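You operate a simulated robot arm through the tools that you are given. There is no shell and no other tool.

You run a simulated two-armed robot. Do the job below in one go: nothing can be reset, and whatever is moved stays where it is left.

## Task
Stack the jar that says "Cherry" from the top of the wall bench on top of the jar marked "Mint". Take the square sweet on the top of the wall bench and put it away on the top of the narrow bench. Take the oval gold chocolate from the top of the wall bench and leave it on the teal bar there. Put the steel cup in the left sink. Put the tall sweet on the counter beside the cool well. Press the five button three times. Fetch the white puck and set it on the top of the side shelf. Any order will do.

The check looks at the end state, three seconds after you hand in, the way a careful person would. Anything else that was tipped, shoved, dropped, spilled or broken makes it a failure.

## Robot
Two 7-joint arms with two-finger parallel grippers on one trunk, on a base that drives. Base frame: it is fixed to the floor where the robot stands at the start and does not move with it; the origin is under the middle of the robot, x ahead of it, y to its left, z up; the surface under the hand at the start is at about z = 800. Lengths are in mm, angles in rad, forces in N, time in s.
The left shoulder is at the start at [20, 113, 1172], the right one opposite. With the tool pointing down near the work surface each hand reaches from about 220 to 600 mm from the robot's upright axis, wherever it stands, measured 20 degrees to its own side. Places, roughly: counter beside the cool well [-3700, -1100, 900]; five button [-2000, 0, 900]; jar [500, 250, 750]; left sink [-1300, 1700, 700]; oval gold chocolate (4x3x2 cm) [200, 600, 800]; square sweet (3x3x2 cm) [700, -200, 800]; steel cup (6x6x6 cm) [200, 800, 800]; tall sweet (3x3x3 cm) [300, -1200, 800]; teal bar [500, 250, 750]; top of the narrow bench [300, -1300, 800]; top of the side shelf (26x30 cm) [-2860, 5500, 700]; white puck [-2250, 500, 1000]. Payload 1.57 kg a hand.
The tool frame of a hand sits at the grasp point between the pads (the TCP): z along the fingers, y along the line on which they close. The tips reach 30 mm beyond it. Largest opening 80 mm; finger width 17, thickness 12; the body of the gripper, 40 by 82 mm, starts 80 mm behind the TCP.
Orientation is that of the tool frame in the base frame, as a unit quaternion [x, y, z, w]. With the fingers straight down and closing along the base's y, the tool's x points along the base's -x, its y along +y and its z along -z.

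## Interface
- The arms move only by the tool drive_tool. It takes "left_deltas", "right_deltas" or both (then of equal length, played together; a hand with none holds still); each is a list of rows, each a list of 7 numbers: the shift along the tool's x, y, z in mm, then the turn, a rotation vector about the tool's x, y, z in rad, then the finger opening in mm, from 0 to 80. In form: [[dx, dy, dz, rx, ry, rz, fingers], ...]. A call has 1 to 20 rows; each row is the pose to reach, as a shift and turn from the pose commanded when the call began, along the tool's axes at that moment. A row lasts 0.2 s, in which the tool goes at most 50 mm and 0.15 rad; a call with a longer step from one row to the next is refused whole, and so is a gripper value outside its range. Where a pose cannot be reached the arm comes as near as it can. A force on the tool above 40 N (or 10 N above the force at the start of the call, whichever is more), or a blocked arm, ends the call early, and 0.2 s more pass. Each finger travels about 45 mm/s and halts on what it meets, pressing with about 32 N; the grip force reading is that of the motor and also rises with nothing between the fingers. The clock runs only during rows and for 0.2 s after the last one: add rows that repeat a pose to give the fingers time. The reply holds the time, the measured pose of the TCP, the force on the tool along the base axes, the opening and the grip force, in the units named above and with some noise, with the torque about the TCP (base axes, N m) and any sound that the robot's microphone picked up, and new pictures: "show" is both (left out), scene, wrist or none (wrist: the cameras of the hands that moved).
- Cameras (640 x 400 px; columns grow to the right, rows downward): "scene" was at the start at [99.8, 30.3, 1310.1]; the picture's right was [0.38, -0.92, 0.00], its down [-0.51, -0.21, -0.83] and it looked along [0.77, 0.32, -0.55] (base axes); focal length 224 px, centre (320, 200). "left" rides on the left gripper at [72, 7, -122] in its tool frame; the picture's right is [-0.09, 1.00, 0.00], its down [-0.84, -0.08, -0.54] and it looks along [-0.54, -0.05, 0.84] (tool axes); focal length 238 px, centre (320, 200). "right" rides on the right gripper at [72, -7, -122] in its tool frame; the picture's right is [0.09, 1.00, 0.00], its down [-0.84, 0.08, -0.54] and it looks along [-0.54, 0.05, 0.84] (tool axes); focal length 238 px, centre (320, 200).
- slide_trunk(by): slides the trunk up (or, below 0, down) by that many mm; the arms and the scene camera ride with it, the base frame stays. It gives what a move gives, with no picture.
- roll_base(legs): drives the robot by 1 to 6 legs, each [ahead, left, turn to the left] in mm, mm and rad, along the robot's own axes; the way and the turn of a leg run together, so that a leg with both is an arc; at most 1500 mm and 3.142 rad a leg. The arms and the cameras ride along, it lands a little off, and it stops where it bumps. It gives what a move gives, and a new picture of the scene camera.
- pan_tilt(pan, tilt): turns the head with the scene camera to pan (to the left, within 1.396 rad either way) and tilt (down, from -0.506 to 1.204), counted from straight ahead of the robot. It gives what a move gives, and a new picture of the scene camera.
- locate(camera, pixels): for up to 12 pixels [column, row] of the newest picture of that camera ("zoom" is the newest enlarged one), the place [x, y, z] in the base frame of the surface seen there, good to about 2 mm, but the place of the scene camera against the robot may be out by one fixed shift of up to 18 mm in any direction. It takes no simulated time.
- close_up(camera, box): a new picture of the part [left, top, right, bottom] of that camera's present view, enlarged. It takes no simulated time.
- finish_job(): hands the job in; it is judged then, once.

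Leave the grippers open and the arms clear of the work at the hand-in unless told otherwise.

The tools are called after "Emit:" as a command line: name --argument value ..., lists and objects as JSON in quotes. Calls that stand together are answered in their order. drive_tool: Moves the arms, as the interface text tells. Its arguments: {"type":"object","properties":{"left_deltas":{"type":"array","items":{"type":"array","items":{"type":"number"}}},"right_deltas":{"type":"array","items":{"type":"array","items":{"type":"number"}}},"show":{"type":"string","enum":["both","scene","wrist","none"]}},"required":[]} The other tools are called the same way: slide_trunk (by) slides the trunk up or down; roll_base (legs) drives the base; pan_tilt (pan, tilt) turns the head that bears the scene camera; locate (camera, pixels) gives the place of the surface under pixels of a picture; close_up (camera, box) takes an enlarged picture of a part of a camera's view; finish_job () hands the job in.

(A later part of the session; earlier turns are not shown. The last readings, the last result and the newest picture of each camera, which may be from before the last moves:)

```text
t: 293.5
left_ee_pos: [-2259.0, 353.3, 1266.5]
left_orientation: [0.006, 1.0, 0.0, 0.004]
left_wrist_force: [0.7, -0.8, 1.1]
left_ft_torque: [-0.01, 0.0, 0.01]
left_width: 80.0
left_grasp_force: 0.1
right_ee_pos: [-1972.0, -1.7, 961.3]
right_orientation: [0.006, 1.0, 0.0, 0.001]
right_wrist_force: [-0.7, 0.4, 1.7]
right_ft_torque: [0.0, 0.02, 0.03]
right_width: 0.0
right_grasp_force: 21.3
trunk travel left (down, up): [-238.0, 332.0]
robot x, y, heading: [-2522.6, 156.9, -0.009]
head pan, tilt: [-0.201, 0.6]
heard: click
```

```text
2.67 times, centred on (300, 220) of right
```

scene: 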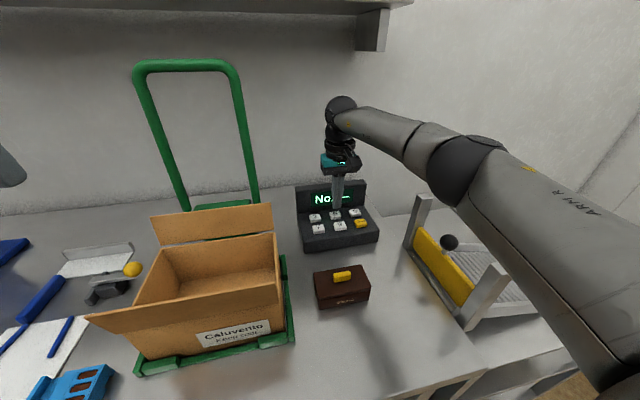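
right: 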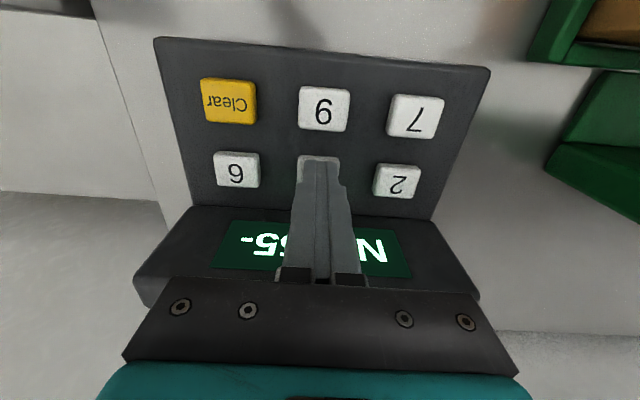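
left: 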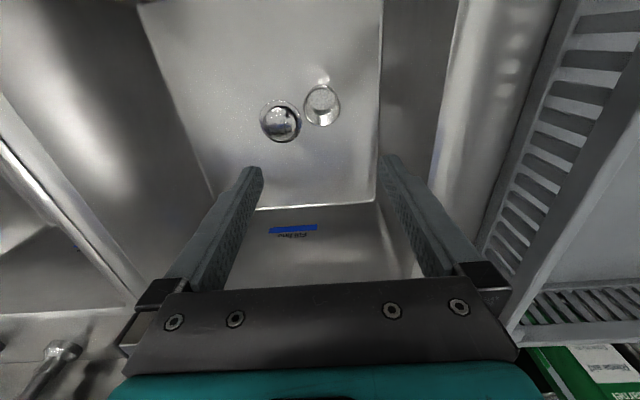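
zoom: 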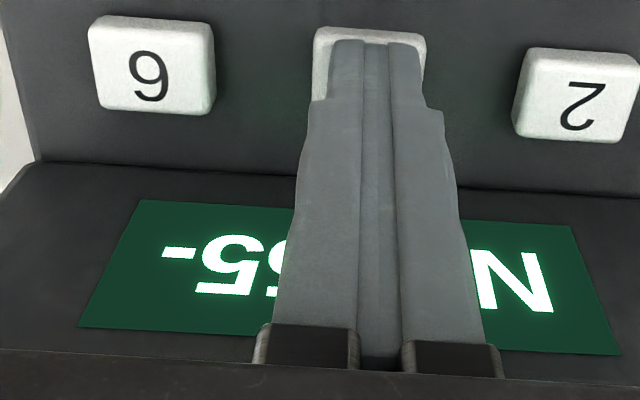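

Second click; the display shows "55-". I'll lift 14 mm and press once more, to the same depth.

Emit:
drive_tool --right_deltas '[[0, 0, -7, 0, 0, 0, 0], [0, 0, -14, 0, 0, 0, 0], [0, 0, -14, 0, 0, 0, 0], [0, 0, -14, 0, 0, 0, 0]]' --show "wrist"

Emit:
drive_tool --right_deltas '[[0, 0, 8, 0, 0, 0, 0], [0, 0, 11, 0, 0, 0, 0], [0, 0, 13, 0, 0, 0, 0], [0, 0, 14.2, 0, 0, 0, 0]]' --show "wrist"

Emit:
close_up --camera "right" --box '[180, 150, 420, 290]'

```text
t: 294.5
left_ee_pos: [-2259.5, 353.8, 1266.0]
left_orientation: [0.005, 1.0, -0.001, 0.004]
left_wrist_force: [0.4, 0.3, 0.9]
left_ft_torque: [-0.02, -0.01, -0.02]
left_width: 80.2
left_grasp_force: 0.2
right_ee_pos: [-1968.9, -1.9, 974.1]
right_orientation: [0.005, 1.0, -0.001, 0.0]
right_wrist_force: [-0.3, 0.6, -0.6]
right_ft_torque: [-0.03, -0.01, 0.0]
right_width: 0.1
right_grasp_force: 21.4
trunk travel left (down, up): [-238.0, 332.0]
robot x, y, heading: [-2526.0, 154.3, -0.007]
head pan, tilt: [-0.201, 0.6]
```

right: 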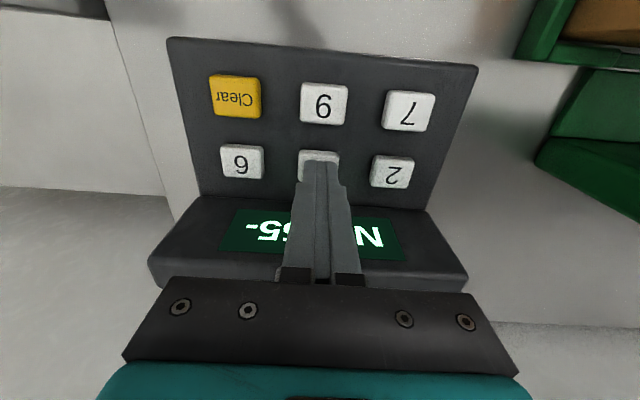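

```text
t: 295.5
left_ee_pos: [-2260.0, 353.6, 1265.5]
left_orientation: [0.005, 1.0, -0.001, 0.005]
left_wrist_force: [-0.3, -0.5, 0.1]
left_ft_torque: [0.01, 0.02, 0.01]
left_width: 80.0
left_grasp_force: 0.0
right_ee_pos: [-1971.1, -1.7, 961.9]
right_orientation: [0.007, 1.0, -0.001, 0.001]
right_wrist_force: [0.9, -0.5, 2.3]
right_ft_torque: [-0.02, 0.0, -0.02]
right_width: 0.0
right_grasp_force: 21.1
trunk travel left (down, up): [-238.0, 332.0]
robot x, y, heading: [-2522.7, 156.8, -0.01]
head pan, tilt: [-0.201, 0.6]
heard: click
```

right: 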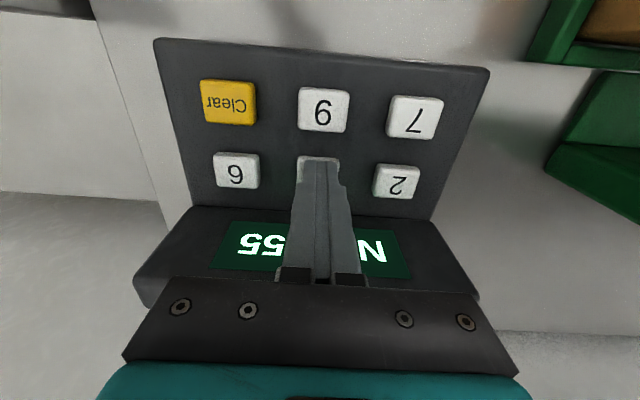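

```text
2.67 times, centred on (300, 220) of right
```

zoom: 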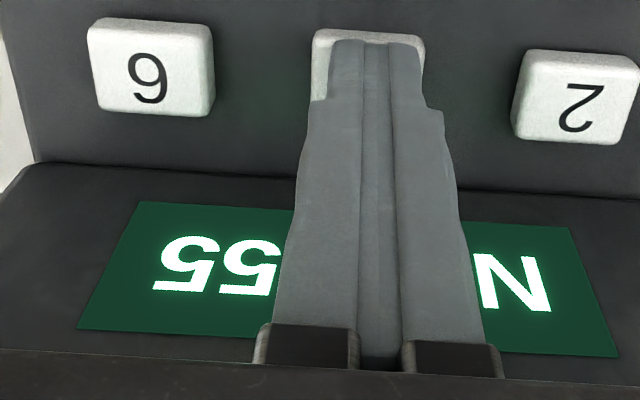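

Third click; the display shows "555". I'll lift straight up and draw the hand back, opening the fingers.

Emit:
drive_tool --right_deltas '[[0, 0, -30, 0, 0, 0, 0], [0, 0, -75, 0, 0, 0, 0], [0, 0, -120, 0, 0, 0, 0], [30, -5, -150, 0, 0, 0, 0], [75, -8, -165, 0, 0, 0, 20], [120, -12, -180, 0, 0, 0, 40], [165, -16, -200, 0, 0, 0, 60], [210, -20, -220, 0, 0, 0, 80], [250, -24, -230, 0, 0, 0, 80]]' --show "none"

Emit:
pan_tilt --pan 0.5 --tilt 0.7

Emit:
close_up --camera "scene" --box '[100, 200, 420, 400]'

```text
t: 297.5
left_ee_pos: [-2261.4, 353.5, 1265.8]
left_orientation: [0.005, 1.0, -0.001, 0.006]
left_wrist_force: [-0.2, 0.2, -0.9]
left_ft_torque: [0.0, -0.04, -0.02]
left_width: 80.0
left_grasp_force: 0.1
right_ee_pos: [-2224.2, -24.4, 1194.4]
right_orientation: [0.006, 1.0, 0.001, 0.0]
right_wrist_force: [-0.2, 0.4, 0.6]
right_ft_torque: [-0.01, 0.02, 0.01]
right_width: 79.8
right_grasp_force: 0.0
trunk travel left (down, up): [-238.0, 332.0]
robot x, y, heading: [-2523.2, 156.5, -0.012]
head pan, tilt: [-0.201, 0.6]
```

```text
t: 298.5
left_ee_pos: [-2260.3, 354.0, 1265.9]
left_orientation: [0.005, 1.0, -0.002, 0.004]
left_wrist_force: [-0.3, 0.9, 0.2]
left_ft_torque: [0.04, 0.0, 0.01]
left_width: 79.8
left_grasp_force: 0.0
right_ee_pos: [-2221.5, -24.3, 1193.3]
right_orientation: [0.006, 1.0, 0.0, 0.0]
right_wrist_force: [0.5, -0.5, -0.1]
right_ft_torque: [0.03, 0.0, -0.01]
right_width: 80.0
right_grasp_force: 0.1
trunk travel left (down, up): [-238.0, 332.0]
robot x, y, heading: [-2520.7, 156.7, -0.011]
head pan, tilt: [0.499, 0.7]
```

scene: 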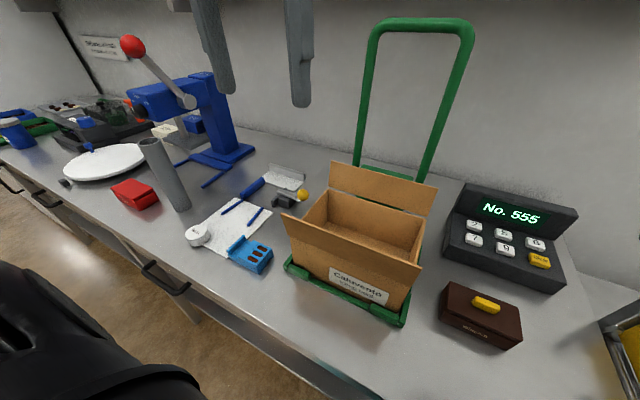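

```text
2.00 times, centred on (260, 300) of scene
```

zoom: 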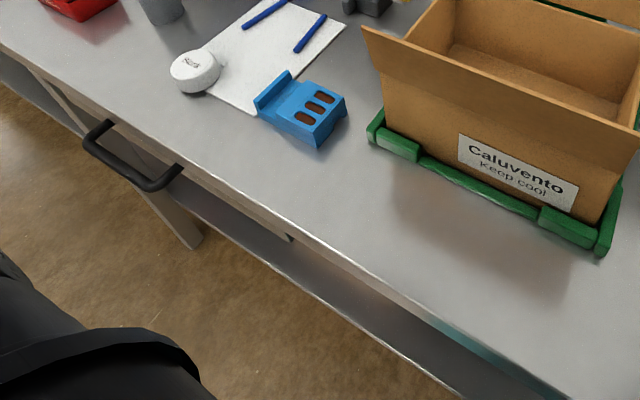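

The display reads "No. 555". The white puck is at (199,235), touching a paper. I'll measure it.

Emit:
close_up --camera "scene" --box '[170, 200, 250, 260]'

Emit:
locate --camera "scene" --pixels '[[199, 231], [188, 232], [209, 232], [199, 240], [199, 248], [230, 220], [180, 250], [160, 205], [240, 250], [180, 180]]'

```text
6.67 times, centred on (210, 230) of scene
```

zoom: 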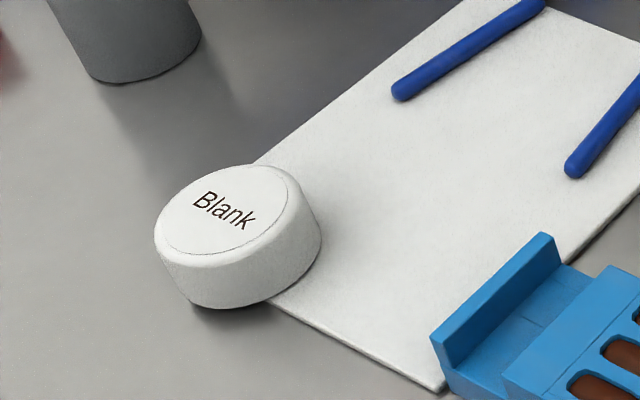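

```text
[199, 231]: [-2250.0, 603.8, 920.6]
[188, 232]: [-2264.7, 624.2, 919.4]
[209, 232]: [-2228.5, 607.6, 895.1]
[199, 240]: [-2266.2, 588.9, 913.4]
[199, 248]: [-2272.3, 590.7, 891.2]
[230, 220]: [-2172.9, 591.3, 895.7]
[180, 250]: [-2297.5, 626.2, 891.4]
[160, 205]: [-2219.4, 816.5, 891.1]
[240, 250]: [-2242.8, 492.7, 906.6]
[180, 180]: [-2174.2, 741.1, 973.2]
```

The puck reads "Blank"; it stands at about (-2254,605), top z≈909. I'll back off 40 mm and roll 340 mm left to bring it into the left hand's reach.

Emit:
roll_base --legs '[[-40, 0, 0.01], [0, 340, 0]]'

Emit:
drive_tool --left_deltas '[[0, -20, 40, 0, 0, 0, 80], [0, -40, 80, 0, 0, 0, 80], [0, -60, 120, 0, 0, 0, 80], [0, -70, 150, 0, 0, 0, 80], [0, -70, 150, 0, 0, 0, 80]]' --show "both"

```text
t: 301.2
left_ee_pos: [-2302.9, 691.2, 1265.3]
left_orientation: [-0.001, 1.0, -0.001, 0.004]
left_wrist_force: [-0.2, 0.5, 0.1]
left_ft_torque: [0.03, 0.03, 0.03]
left_width: 80.0
left_grasp_force: 0.1
right_ee_pos: [-2258.1, 313.4, 1193.5]
right_orientation: [-0.002, 1.0, 0.0, 0.0]
right_wrist_force: [-1.2, 0.0, -0.3]
right_ft_torque: [-0.03, 0.01, 0.02]
right_width: 80.0
right_grasp_force: 0.0
trunk travel left (down, up): [-238.0, 332.0]
robot x, y, heading: [-2563.0, 491.3, 0.004]
head pan, tilt: [0.499, 0.7]
```

scene: 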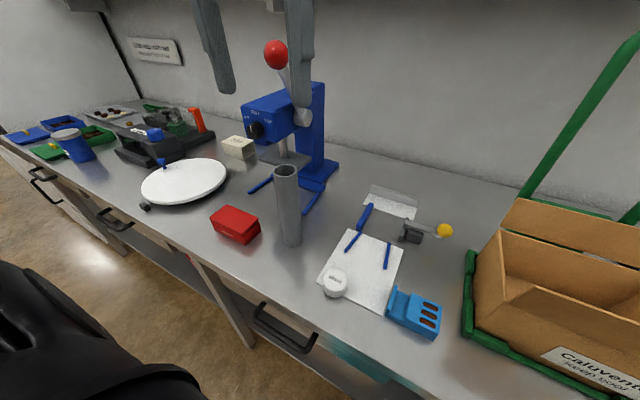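

```text
t: 302.4
left_ee_pos: [-2300.4, 618.7, 1117.5]
left_orientation: [-0.002, 1.0, 0.0, 0.004]
left_wrist_force: [-0.2, 0.4, 0.7]
left_ft_torque: [-0.02, 0.02, 0.02]
left_width: 79.9
left_grasp_force: 0.0
right_ee_pos: [-2258.6, 314.4, 1193.5]
right_orientation: [-0.002, 1.0, 0.001, -0.001]
right_wrist_force: [0.2, -0.3, -0.4]
right_ft_torque: [-0.01, 0.0, 0.03]
right_width: 79.9
right_grasp_force: 0.1
trunk travel left (down, up): [-238.0, 332.0]
robot x, y, heading: [-2560.3, 486.8, 0.009]
head pan, tilt: [0.499, 0.7]
```

scene: 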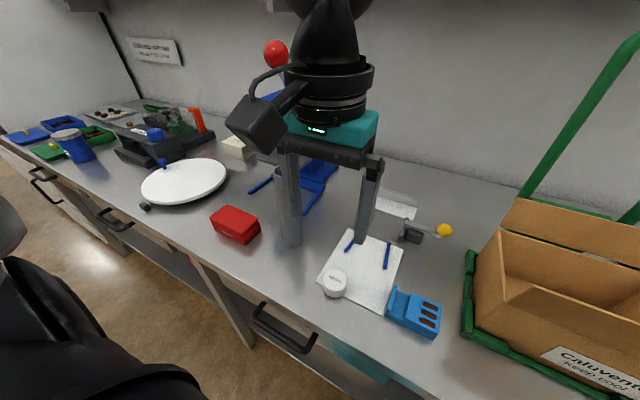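
left: 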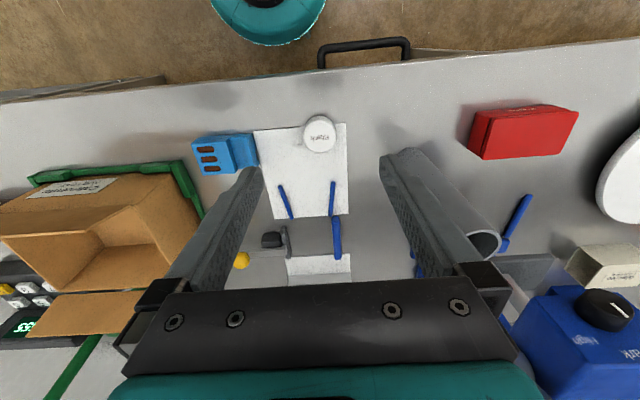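

Emit:
close_up --camera "left" --box '[270, 100, 370, 170]'

Emit:
locate --camera "left" --pixels '[[319, 135], [306, 135], [332, 135], [319, 122], [319, 148], [290, 160], [370, 130], [419, 160], [485, 245], [240, 150]]'

```text
5.71 times, centred on (320, 135) of left
```

zoom: 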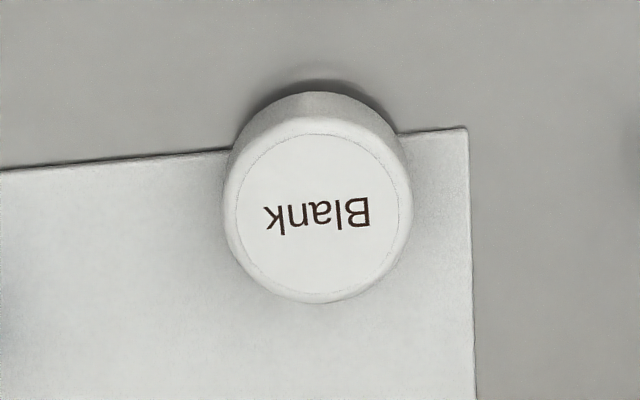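

```text
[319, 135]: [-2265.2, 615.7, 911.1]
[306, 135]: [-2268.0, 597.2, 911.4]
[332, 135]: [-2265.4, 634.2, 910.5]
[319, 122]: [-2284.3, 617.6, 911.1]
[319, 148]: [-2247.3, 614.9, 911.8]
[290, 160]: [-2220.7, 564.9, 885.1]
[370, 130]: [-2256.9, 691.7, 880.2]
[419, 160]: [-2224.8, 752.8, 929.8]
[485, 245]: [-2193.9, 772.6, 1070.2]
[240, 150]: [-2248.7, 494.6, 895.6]
```

The puck's centre is (-2262,616.5), 48 mm across, from z≈885 (on the white mat) to 911. I'll move the left hand over it, raise the right hand a little for clearance above the carton, and lower the trunk 100 mm.

Emit:
drive_tool --left_deltas '[[-13, -1, 0, 0, 0, 0, 80], [-26, -2, 10, 0, 0, 0, 80], [-38, -2, 20, 0, 0, 0, 80], [-38, -2, 20, 0, 0, 0, 80]]' --right_deltas '[[20, 0, -20, 0, 0, 0, 80], [40, 0, -40, 0, 0, 0, 80], [60, 0, -60, 0, 0, 0, 80], [60, 0, -60, 0, 0, 0, 80]]' --show "none"

Emit:
slide_trunk --by -100

Emit:
drive_tool --left_deltas '[[0, 0, 0, 0, 0, 0, 80]]' --show "both"

Emit:
close_up --camera "left" --box '[260, 90, 380, 180]'

```text
t: 303.4
left_ee_pos: [-2260.9, 618.4, 1098.2]
left_orientation: [-0.001, 1.0, -0.001, 0.004]
left_wrist_force: [0.1, -0.8, 0.9]
left_ft_torque: [0.0, -0.01, 0.01]
left_width: 79.8
left_grasp_force: 0.0
right_ee_pos: [-2317.8, 312.7, 1253.6]
right_orientation: [-0.001, 1.0, 0.001, 0.0]
right_wrist_force: [0.5, -0.6, -0.1]
right_ft_torque: [0.01, -0.02, 0.03]
right_width: 80.1
right_grasp_force: 0.1
trunk travel left (down, up): [-238.0, 332.0]
robot x, y, heading: [-2564.9, 489.5, 0.007]
head pan, tilt: [0.499, 0.7]
```

```text
t: 304.7
left_ee_pos: [-2262.3, 618.5, 998.3]
left_orientation: [-0.002, 1.0, -0.002, 0.005]
left_wrist_force: [1.0, -0.2, 0.1]
left_ft_torque: [0.0, -0.01, 0.03]
left_width: 79.7
left_grasp_force: 0.0
right_ee_pos: [-2318.3, 312.9, 1155.5]
right_orientation: [-0.002, 1.0, 0.0, 0.0]
right_wrist_force: [-0.1, 0.1, 0.3]
right_ft_torque: [0.0, 0.0, 0.01]
right_width: 80.1
right_grasp_force: 0.0
trunk travel left (down, up): [-138.0, 432.0]
robot x, y, heading: [-2560.5, 486.5, 0.007]
head pan, tilt: [0.499, 0.7]
```

```text
t: 305.1
left_ee_pos: [-2261.8, 620.2, 998.2]
left_orientation: [-0.001, 1.0, -0.001, 0.005]
left_wrist_force: [0.3, 0.1, 0.3]
left_ft_torque: [0.0, 0.01, 0.02]
left_width: 80.1
left_grasp_force: 0.1
right_ee_pos: [-2318.7, 313.4, 1154.5]
right_orientation: [-0.001, 1.0, 0.0, -0.001]
right_wrist_force: [0.0, -0.6, 0.0]
right_ft_torque: [0.03, -0.02, 0.0]
right_width: 80.0
right_grasp_force: 0.1
trunk travel left (down, up): [-138.0, 432.0]
robot x, y, heading: [-2565.1, 489.5, -0.0]
head pan, tilt: [0.499, 0.7]
```

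scene: 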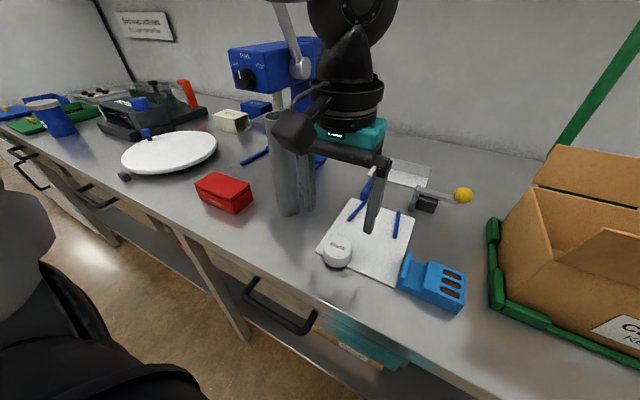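
left: 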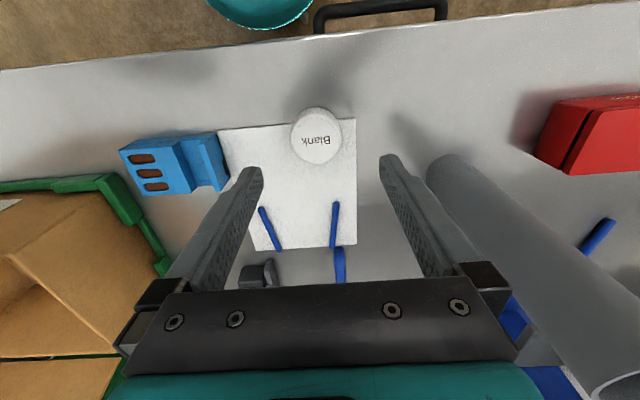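

```text
4.44 times, centred on (320, 135) of left
```

zoom: 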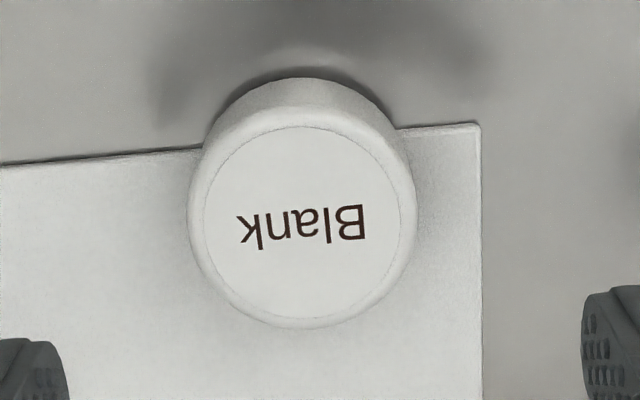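

The puck's centre computes to (-2265,617.4). I'll shift 3 mm and lower to z≈917.

Emit:
drive_tool --left_deltas '[[3, -2, 25, 0, 0, 0, 80], [3, -2, 50, 0, 0, 0, 80], [3, -2, 70, 0, 0, 0, 80], [3, -2, 80, 0, 0, 0, 80], [3, -2, 80, 0, 0, 0, 80]]' --show "wrist"

```text
t: 306.3
left_ee_pos: [-2266.0, 616.1, 919.1]
left_orientation: [-0.002, 1.0, -0.001, 0.005]
left_wrist_force: [0.5, 0.4, -0.1]
left_ft_torque: [0.01, -0.01, -0.03]
left_width: 79.9
left_grasp_force: 0.1
right_ee_pos: [-2319.9, 314.2, 1155.5]
right_orientation: [-0.002, 1.0, 0.0, 0.0]
right_wrist_force: [0.2, -0.7, 0.3]
right_ft_torque: [-0.01, -0.01, 0.01]
right_width: 80.2
right_grasp_force: 0.1
trunk travel left (down, up): [-138.0, 432.0]
robot x, y, heading: [-2563.9, 492.5, 0.002]
head pan, tilt: [0.499, 0.7]
```

left: 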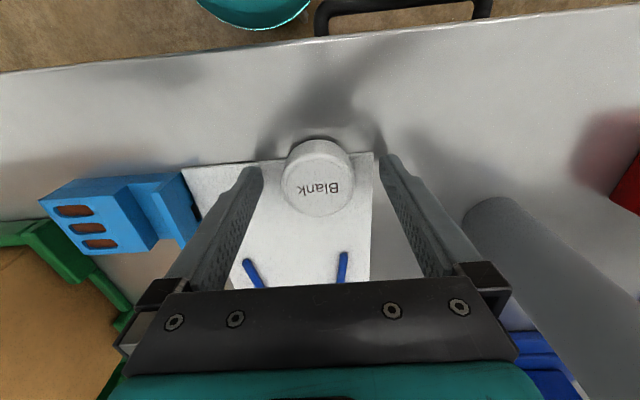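

The puck is between the fingers, tips just above the mat. Closing.

Emit:
drive_tool --left_deltas '[[0, 0, 0.5, 0, 0, 0, 68], [0, 0, 0.5, 0, 0, 0, 56], [0, 0, 0.5, 0, 0, 0, 46], [0, 0, 0.5, 0, 0, 0, 36], [0, 0, 0.5, 0, 0, 0, 36]]' --show "wrist"

```text
t: 307.5
left_ee_pos: [-2265.3, 618.2, 918.9]
left_orientation: [-0.001, 1.0, -0.001, 0.005]
left_wrist_force: [0.8, 0.1, -0.4]
left_ft_torque: [0.03, -0.02, 0.02]
left_width: 46.1
left_grasp_force: 31.8
right_ee_pos: [-2318.6, 314.4, 1153.9]
right_orientation: [-0.002, 1.0, 0.0, 0.001]
right_wrist_force: [0.7, -0.3, -0.1]
right_ft_torque: [0.02, 0.0, 0.0]
right_width: 79.9
right_grasp_force: 0.1
trunk travel left (down, up): [-138.0, 432.0]
robot x, y, heading: [-2558.4, 489.0, 0.005]
head pan, tilt: [0.499, 0.7]
```

left: 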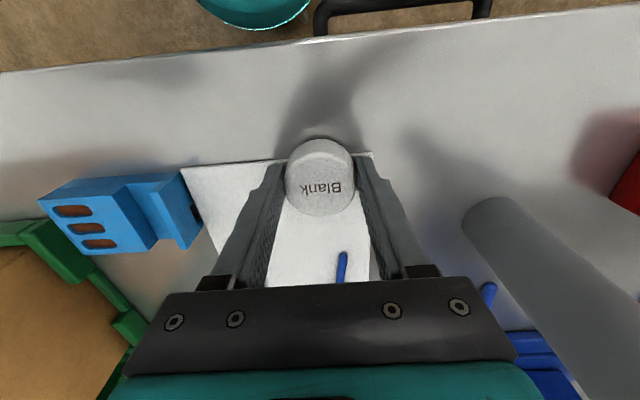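

Held (46.1 mm, 32 N). Lifting straight up 180 mm.

Emit:
drive_tool --left_deltas '[[0, 0, -15, 0, 0, 0, 36], [0, 0, -50, 0, 0, 0, 36], [0, 0, -95, 0, 0, 0, 36], [0, 0, -140, 0, 0, 0, 36], [15, 0, -180, 0, 0, 0, 36], [15, 0, -180, 0, 0, 0, 36]]' --show "both"

```text
t: 308.9
left_ee_pos: [-2281.6, 616.0, 1100.0]
left_orientation: [-0.002, 1.0, -0.001, 0.005]
left_wrist_force: [-0.1, -0.3, -1.1]
left_ft_torque: [-0.02, -0.03, -0.01]
left_width: 46.5
left_grasp_force: 31.9
right_ee_pos: [-2318.0, 312.7, 1154.7]
right_orientation: [-0.002, 1.0, 0.0, -0.001]
right_wrist_force: [0.5, -0.4, 0.7]
right_ft_torque: [0.01, -0.01, -0.03]
right_width: 79.9
right_grasp_force: 0.0
trunk travel left (down, up): [-138.0, 432.0]
robot x, y, heading: [-2561.0, 492.6, 0.007]
head pan, tilt: [0.499, 0.7]
```

scene: 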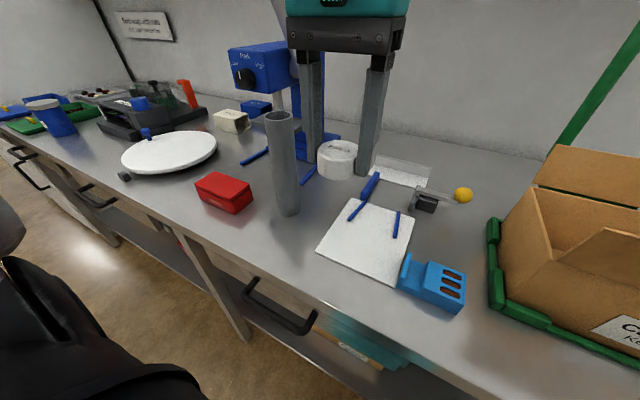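
left: 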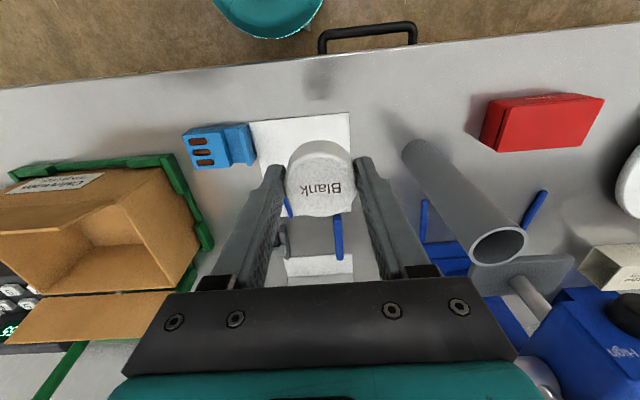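

The mat and pens stay in place. I'll back off 300 mm into the passage, turn left to face +y and drive back up the passage.

Emit:
roll_base --legs '[[-300, 0, 0], [0, 0, 1.565], [1450, 0, 0], [1400, 0, 0]]'

Emit:
pan_tilt --pan 0.0 --tilt 0.35

```text
t: 328.0
left_ee_pos: [-2935.1, 3586.5, 1098.4]
left_orientation: [-0.698, 0.716, 0.002, 0.004]
left_wrist_force: [0.4, 0.0, -0.9]
left_ft_torque: [-0.04, 0.0, -0.01]
left_width: 46.1
left_grasp_force: 32.1
right_ee_pos: [-2635.0, 3540.3, 1155.1]
right_orientation: [-0.698, 0.716, -0.001, 0.0]
right_wrist_force: [0.2, 0.0, 0.4]
right_ft_torque: [-0.01, 0.0, 0.03]
right_width: 79.9
right_grasp_force: 0.0
trunk travel left (down, up): [-138.0, 432.0]
robot x, y, heading: [-2813.7, 3296.9, 1.548]
head pan, tilt: [0.499, 0.7]
```

scene: 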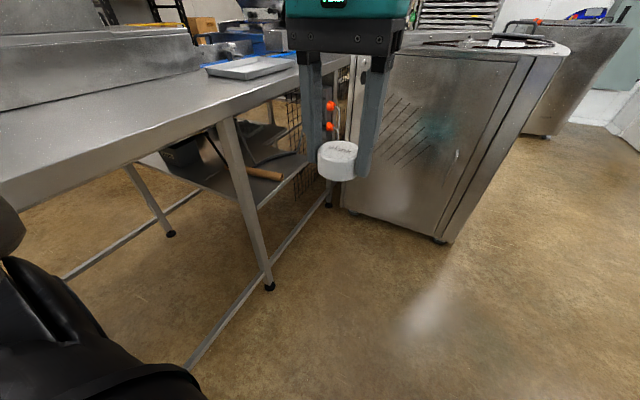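

```text
t: 328.9
left_ee_pos: [-2934.6, 3584.8, 1098.5]
left_orientation: [-0.699, 0.715, 0.002, 0.004]
left_wrist_force: [0.5, -0.3, -0.6]
left_ft_torque: [0.02, 0.02, -0.01]
left_width: 46.3
left_grasp_force: 31.6
right_ee_pos: [-2633.8, 3538.6, 1154.3]
right_orientation: [-0.699, 0.715, 0.0, -0.001]
right_wrist_force: [-0.3, 0.2, -0.8]
right_ft_torque: [0.01, -0.01, -0.01]
right_width: 79.8
right_grasp_force: 0.0
trunk travel left (down, up): [-138.0, 432.0]
robot x, y, heading: [-2814.2, 3305.8, 1.549]
head pan, tilt: [0.0, 0.351]
```

scene: 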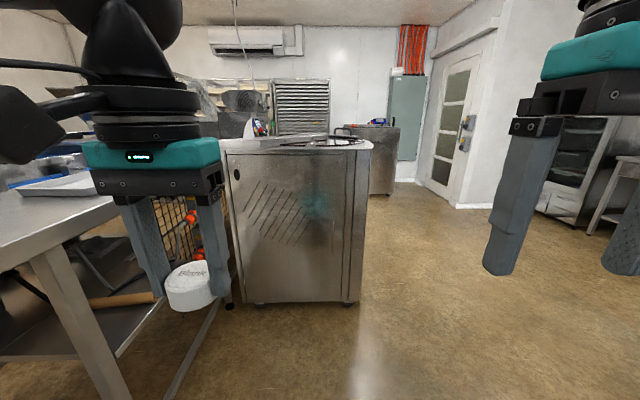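

Emit:
locate --camera "scene" --pixels '[[245, 298], [355, 300], [360, 150], [230, 150], [300, 138], [340, 130], [385, 130], [390, 190], [400, 195], [300, 120], [330, 145], [360, 250]]'

Emit:
close_up --camera "scene" --box '[200, 70, 460, 230]'

```text
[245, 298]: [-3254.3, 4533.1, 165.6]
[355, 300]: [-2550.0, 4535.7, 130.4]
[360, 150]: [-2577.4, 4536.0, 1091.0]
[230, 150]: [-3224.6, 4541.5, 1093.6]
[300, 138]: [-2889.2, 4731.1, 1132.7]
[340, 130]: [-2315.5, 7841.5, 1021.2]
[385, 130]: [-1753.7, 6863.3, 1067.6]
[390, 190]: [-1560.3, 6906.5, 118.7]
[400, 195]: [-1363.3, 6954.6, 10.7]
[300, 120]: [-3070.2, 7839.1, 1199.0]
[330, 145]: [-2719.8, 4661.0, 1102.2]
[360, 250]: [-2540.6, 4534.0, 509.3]
```

```text
2.46 times, centred on (330, 150) of scene
```

zoom: 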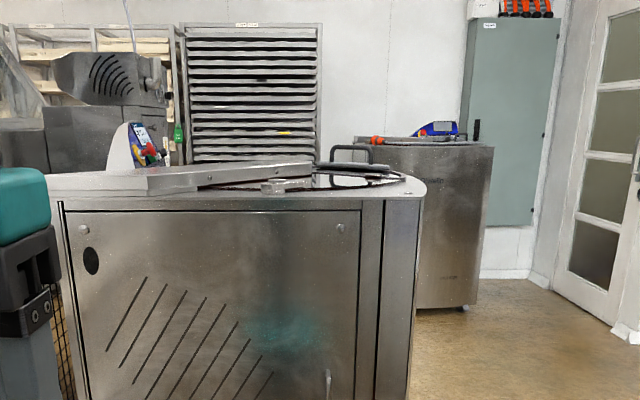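

The shelf at (-2860,5500) must be on the far side of the steel machine (x −3254…−2480, y 4535…5170+). I'll go round it on the right: ahead 650, right 850, ahead 1150.

Emit:
roll_base --legs '[[650, 0, 0.02], [0, -850, 0], [1150, 0, 0]]'

Emit:
pan_tilt --pan 1.0 --tilt 0.45

```text
t: 342.1
left_ee_pos: [-2054.3, 5348.2, 1098.9]
left_orientation: [-0.704, 0.71, 0.003, 0.003]
left_wrist_force: [0.0, 0.3, 0.5]
left_ft_torque: [0.02, -0.02, 0.02]
left_width: 46.2
left_grasp_force: 31.9
right_ee_pos: [-1752.2, 5306.6, 1154.2]
right_orientation: [-0.705, 0.709, 0.0, 0.0]
right_wrist_force: [0.1, -0.3, -0.4]
right_ft_torque: [0.0, 0.01, 0.0]
right_width: 80.1
right_grasp_force: 0.1
trunk travel left (down, up): [-138.0, 432.0]
robot x, y, heading: [-1928.7, 5066.3, 1.568]
head pan, tilt: [0.0, 0.351]
```

scene: 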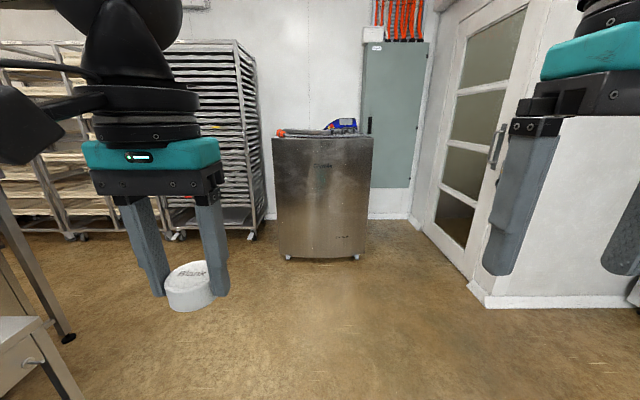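

```text
t: 343.4
left_ee_pos: [-2055.1, 5349.1, 1098.9]
left_orientation: [-0.704, 0.71, 0.001, 0.004]
left_wrist_force: [0.6, 0.1, 0.1]
left_ft_torque: [0.0, 0.01, -0.01]
left_width: 46.1
left_grasp_force: 32.3
right_ee_pos: [-1752.2, 5308.0, 1154.6]
right_orientation: [-0.705, 0.71, 0.0, 0.0]
right_wrist_force: [0.8, 0.2, -0.2]
right_ft_torque: [0.02, -0.02, 0.01]
right_width: 79.9
right_grasp_force: 0.0
trunk travel left (down, up): [-138.0, 432.0]
robot x, y, heading: [-1931.6, 5064.6, 1.566]
head pan, tilt: [1.0, 0.45]
```

scene: 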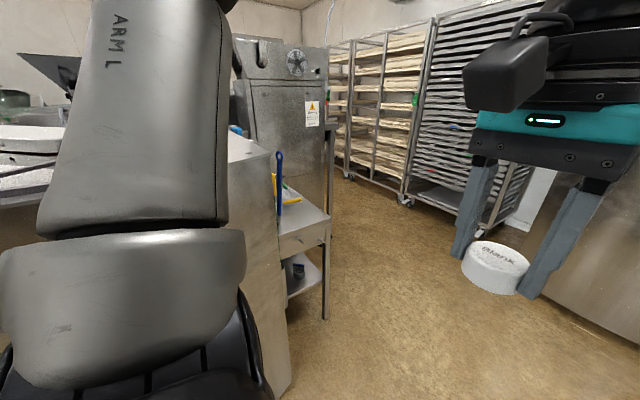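

The side shelf is visible at (300,215), a small table on the machine's far side with some blue and yellow tools on it. I'll zoom in and measure.

Emit:
close_up --camera "scene" --box '[220, 120, 380, 330]'

Emit:
locate --camera "scene" --pixels '[[310, 215], [290, 230], [328, 218], [300, 200], [295, 210], [280, 175], [325, 318], [290, 380], [285, 240], [310, 270], [275, 160], [320, 195]]'

```text
1.90 times, centred on (300, 225) of scene
```

zoom: 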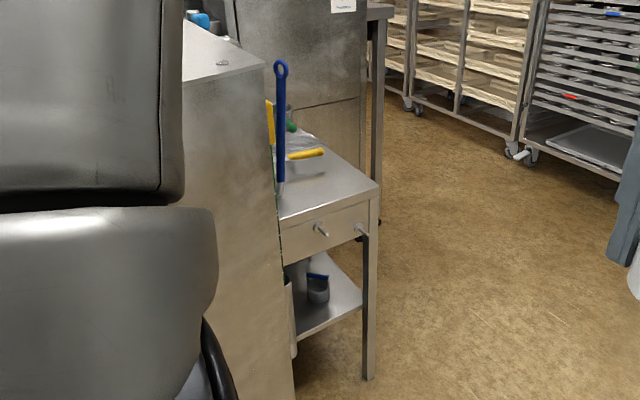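

```text
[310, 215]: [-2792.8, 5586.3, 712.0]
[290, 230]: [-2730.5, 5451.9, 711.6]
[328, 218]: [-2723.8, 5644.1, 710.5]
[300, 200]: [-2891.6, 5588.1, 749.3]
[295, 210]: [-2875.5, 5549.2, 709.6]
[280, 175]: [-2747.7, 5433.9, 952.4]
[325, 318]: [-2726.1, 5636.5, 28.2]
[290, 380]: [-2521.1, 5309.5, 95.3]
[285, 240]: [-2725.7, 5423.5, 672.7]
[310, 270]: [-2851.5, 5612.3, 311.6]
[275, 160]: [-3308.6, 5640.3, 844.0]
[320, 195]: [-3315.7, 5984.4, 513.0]
```

The shelf's top is at z≈700, about x −2990…−2723, y 5400…5645; a blue tool stands at its near left corner. It's best reached from its open +y side, facing −y. I'll drive ahead 985 mm, left 350 mm and turn half round in the free area.

Emit:
roll_base --legs '[[985, 0, 0], [0, 350, 0]]'

Emit:
pan_tilt --pan 1.3 --tilt 0.5

```text
t: 350.4
left_ee_pos: [-2406.3, 6349.2, 1098.1]
left_orientation: [0.709, -0.705, -0.003, -0.004]
left_wrist_force: [0.0, 0.5, -0.9]
left_ft_torque: [0.02, -0.02, 0.01]
left_width: 46.2
left_grasp_force: 31.9
right_ee_pos: [-2103.5, 6312.2, 1153.9]
right_orientation: [0.709, -0.705, 0.0, -0.001]
right_wrist_force: [0.0, 0.1, 0.5]
right_ft_torque: [0.0, 0.0, -0.01]
right_width: 80.0
right_grasp_force: 0.1
trunk travel left (down, up): [-138.0, 432.0]
robot x, y, heading: [-2277.9, 6068.1, 1.577]
head pan, tilt: [1.0, 0.45]
```

scene: 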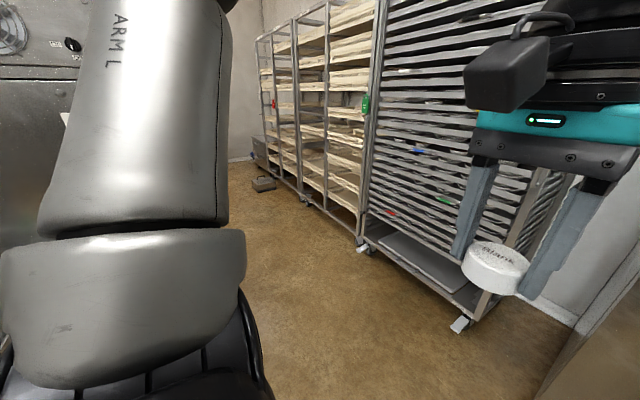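

```text
t: 351.2
left_ee_pos: [-2405.3, 6350.0, 1098.9]
left_orientation: [0.708, -0.706, -0.003, -0.004]
left_wrist_force: [-0.1, 0.7, -0.4]
left_ft_torque: [0.02, -0.03, 0.05]
left_width: 46.3
left_grasp_force: 32.2
right_ee_pos: [-2102.1, 6312.1, 1154.0]
right_orientation: [0.709, -0.706, 0.0, 0.0]
right_wrist_force: [0.7, 0.2, 0.1]
right_ft_torque: [-0.01, -0.02, 0.01]
right_width: 79.9
right_grasp_force: 0.0
trunk travel left (down, up): [-138.0, 432.0]
robot x, y, heading: [-2278.2, 6068.8, 1.576]
head pan, tilt: [1.3, 0.499]
```

scene: 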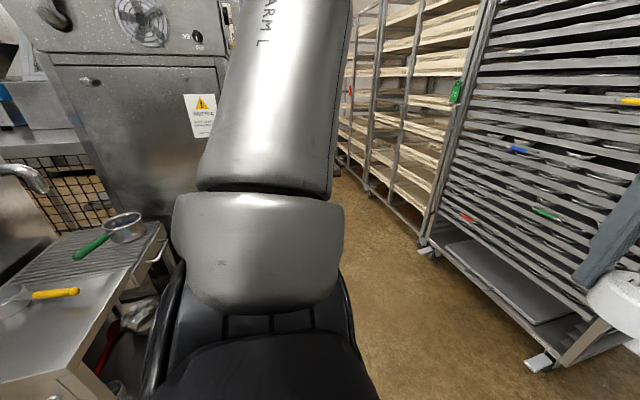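

Emit:
locate --camera "scene" --pixels '[[540, 360], [425, 245], [500, 150], [120, 150], [30, 320], [50, 290], [100, 245], [150, 240], [70, 320], [140, 350], [20, 340], [60, 390]]'

Emit:
close_up --camera "scene" --box '[0, 180, 200, 400]'

```text
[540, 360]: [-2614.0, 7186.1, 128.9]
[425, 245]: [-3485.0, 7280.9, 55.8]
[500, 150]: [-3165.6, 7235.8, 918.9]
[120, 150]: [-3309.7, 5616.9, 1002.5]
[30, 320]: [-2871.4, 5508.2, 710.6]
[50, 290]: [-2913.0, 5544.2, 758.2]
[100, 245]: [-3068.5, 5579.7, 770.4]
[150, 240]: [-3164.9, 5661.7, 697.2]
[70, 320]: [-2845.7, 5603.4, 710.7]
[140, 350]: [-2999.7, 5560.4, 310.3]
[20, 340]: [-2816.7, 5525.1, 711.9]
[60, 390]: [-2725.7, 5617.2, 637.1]
```

```text
1.82 times, centred on (100, 290) of scene
```

zoom: 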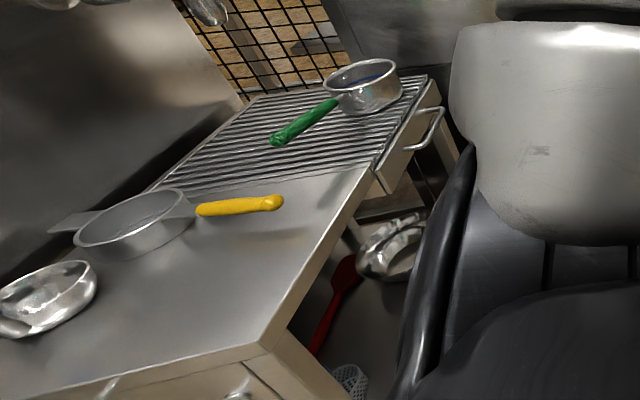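

The shelf's flat top carries a yellow-handled sieve and a ladle toward the machine; the area near its front right, around (-2800,5575), is free. I'll turn left half a turn here.

Emit:
roll_base --legs '[[0, 0, 1.57], [0, 0, 1.565]]'

Emit:
pan_tilt --pan -0.9 --tilt 0.5

```text
t: 359.3
left_ee_pos: [-2148.3, 5791.5, 1098.1]
left_orientation: [0.702, 0.712, -0.004, 0.003]
left_wrist_force: [-0.4, -0.4, -1.2]
left_ft_torque: [-0.02, 0.02, 0.02]
left_width: 45.9
left_grasp_force: 32.1
right_ee_pos: [-2451.3, 5825.4, 1155.0]
right_orientation: [0.703, 0.711, 0.0, 0.0]
right_wrist_force: [0.8, 0.9, -0.1]
right_ft_torque: [-0.03, -0.04, -0.01]
right_width: 80.0
right_grasp_force: 0.0
trunk travel left (down, up): [-138.0, 432.0]
robot x, y, heading: [-2278.7, 6068.7, -1.564]
head pan, tilt: [1.3, 0.499]
```

scene: 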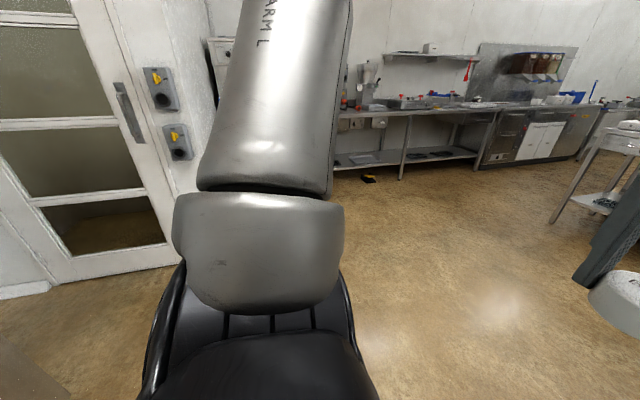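

```text
t: 361.4
left_ee_pos: [-2148.1, 5789.9, 1097.4]
left_orientation: [0.703, 0.712, -0.003, 0.002]
left_wrist_force: [0.6, 0.3, -0.4]
left_ft_torque: [-0.02, -0.02, 0.03]
left_width: 46.1
left_grasp_force: 31.8
right_ee_pos: [-2451.0, 5825.1, 1154.5]
right_orientation: [0.703, 0.712, 0.0, 0.0]
right_wrist_force: [0.1, 0.6, 0.3]
right_ft_torque: [0.0, 0.0, -0.03]
right_width: 80.0
right_grasp_force: 0.1
trunk travel left (down, up): [-138.0, 432.0]
robot x, y, heading: [-2279.5, 6068.5, -1.564]
head pan, tilt: [-0.901, 0.499]
```

scene: 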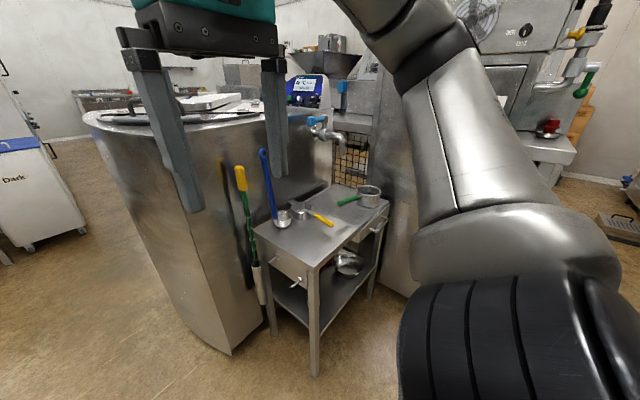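

Now the shelf is clearly seen: ladle bowl at (283,217), sieve with a yellow handle at (310,213). I'll zoom and measure the free part of the top.

Emit:
close_up --camera "scene" --box '[220, 140, 400, 300]'

Emit:
locate --camera "scene" --pixels '[[255, 232], [312, 265], [330, 245], [300, 240], [285, 235], [345, 237], [283, 217], [326, 222], [290, 248], [315, 240], [265, 150], [310, 212]]'

```text
2.50 times, centred on (310, 220) of scene
```

zoom: 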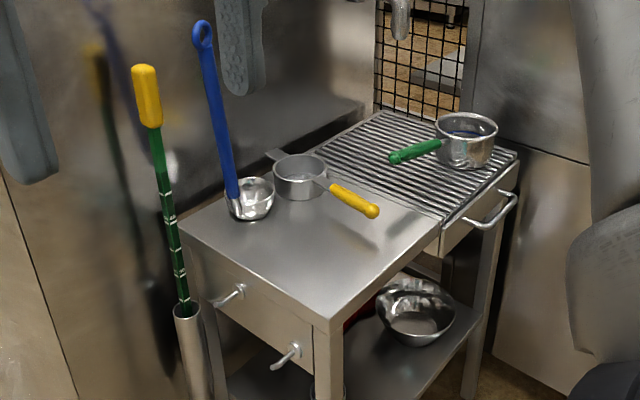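

```text
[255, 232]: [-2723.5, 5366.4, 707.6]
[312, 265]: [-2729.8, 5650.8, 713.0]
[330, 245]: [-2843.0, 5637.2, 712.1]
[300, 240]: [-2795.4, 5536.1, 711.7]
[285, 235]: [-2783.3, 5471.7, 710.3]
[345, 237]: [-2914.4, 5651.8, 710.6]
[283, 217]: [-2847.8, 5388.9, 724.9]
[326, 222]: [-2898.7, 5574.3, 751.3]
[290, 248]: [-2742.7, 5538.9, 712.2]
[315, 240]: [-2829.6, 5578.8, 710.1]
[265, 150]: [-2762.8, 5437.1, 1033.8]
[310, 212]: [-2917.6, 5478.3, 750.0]
```

The free part of the shelf top is around (-2800,5575), z≈700. The blue ladle's handle leans up to about (-2763,5437,1023). I'll roll right 580 mm and ahead 90 mm to stand before the shelf.

Emit:
roll_base --legs '[[0, 0, -0.007], [0, -580, 0], [90, 0, 0]]'

Emit:
pan_tilt --pan 0.1 --tilt 0.9

```text
t: 365.7
left_ee_pos: [-2728.9, 5695.3, 1099.2]
left_orientation: [0.701, 0.713, -0.003, 0.002]
left_wrist_force: [0.0, 0.8, -0.6]
left_ft_torque: [0.04, -0.02, 0.0]
left_width: 46.1
left_grasp_force: 31.7
right_ee_pos: [-3032.8, 5727.2, 1154.9]
right_orientation: [0.7, 0.714, 0.001, 0.0]
right_wrist_force: [0.9, 0.7, -1.1]
right_ft_torque: [0.0, 0.01, 0.01]
right_width: 80.0
right_grasp_force: 0.0
trunk travel left (down, up): [-138.0, 432.0]
robot x, y, heading: [-2858.0, 5975.3, -1.551]
head pan, tilt: [-0.901, 0.499]
```

scene: 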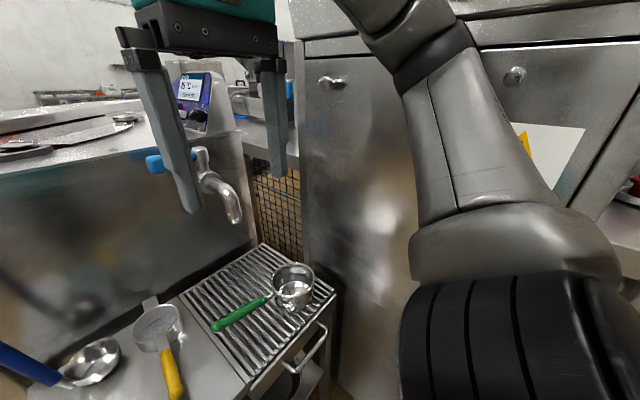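

```text
t: 367.0
left_ee_pos: [-2728.4, 5696.1, 1097.7]
left_orientation: [0.7, 0.714, -0.004, 0.003]
left_wrist_force: [1.0, 0.9, -0.9]
left_ft_torque: [-0.04, 0.0, -0.01]
left_width: 45.9
left_grasp_force: 32.3
right_ee_pos: [-3032.0, 5728.4, 1155.1]
right_orientation: [0.7, 0.714, 0.0, 0.0]
right_wrist_force: [-0.4, -0.4, 0.2]
right_ft_torque: [-0.03, -0.02, 0.02]
right_width: 79.8
right_grasp_force: 0.1
trunk travel left (down, up): [-138.0, 432.0]
robot x, y, heading: [-2862.8, 5978.2, -1.555]
head pan, tilt: [0.099, 0.901]
```

scene: 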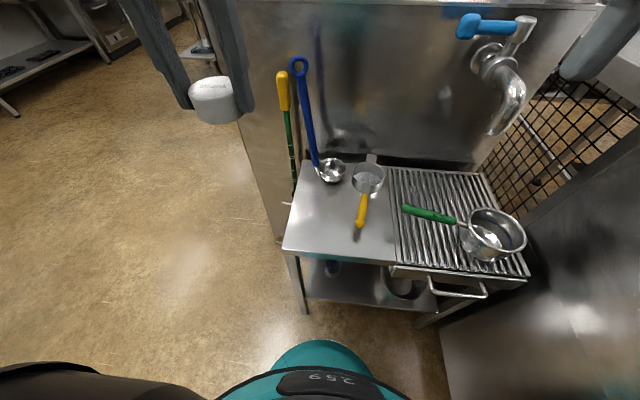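

A good view from above: the free area is around (315,228). I'll measure it.

Emit:
locate --camera "scene" --pixels '[[315, 228], [284, 248], [393, 260], [335, 230], [361, 222], [300, 65], [310, 140], [330, 172], [305, 200], [340, 245], [375, 240], [225, 100]]'

Emit:
close_up --camera "scene" --box '[240, 40, 440, 290]'

```text
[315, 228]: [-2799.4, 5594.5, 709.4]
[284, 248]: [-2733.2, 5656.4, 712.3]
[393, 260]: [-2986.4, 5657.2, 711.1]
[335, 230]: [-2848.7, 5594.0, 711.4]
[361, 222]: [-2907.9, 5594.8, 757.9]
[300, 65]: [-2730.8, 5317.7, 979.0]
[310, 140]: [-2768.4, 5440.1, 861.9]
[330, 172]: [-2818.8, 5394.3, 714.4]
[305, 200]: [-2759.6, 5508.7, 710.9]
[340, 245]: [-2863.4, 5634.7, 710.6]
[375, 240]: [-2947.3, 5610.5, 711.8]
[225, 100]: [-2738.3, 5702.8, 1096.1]
```

```text
1.60 times, centred on (340, 165) of scene
```

zoom: 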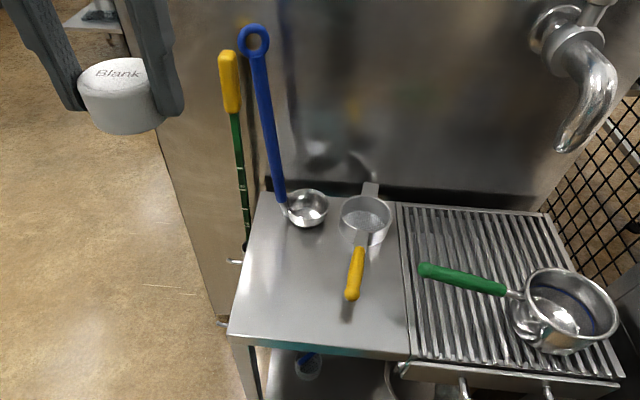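

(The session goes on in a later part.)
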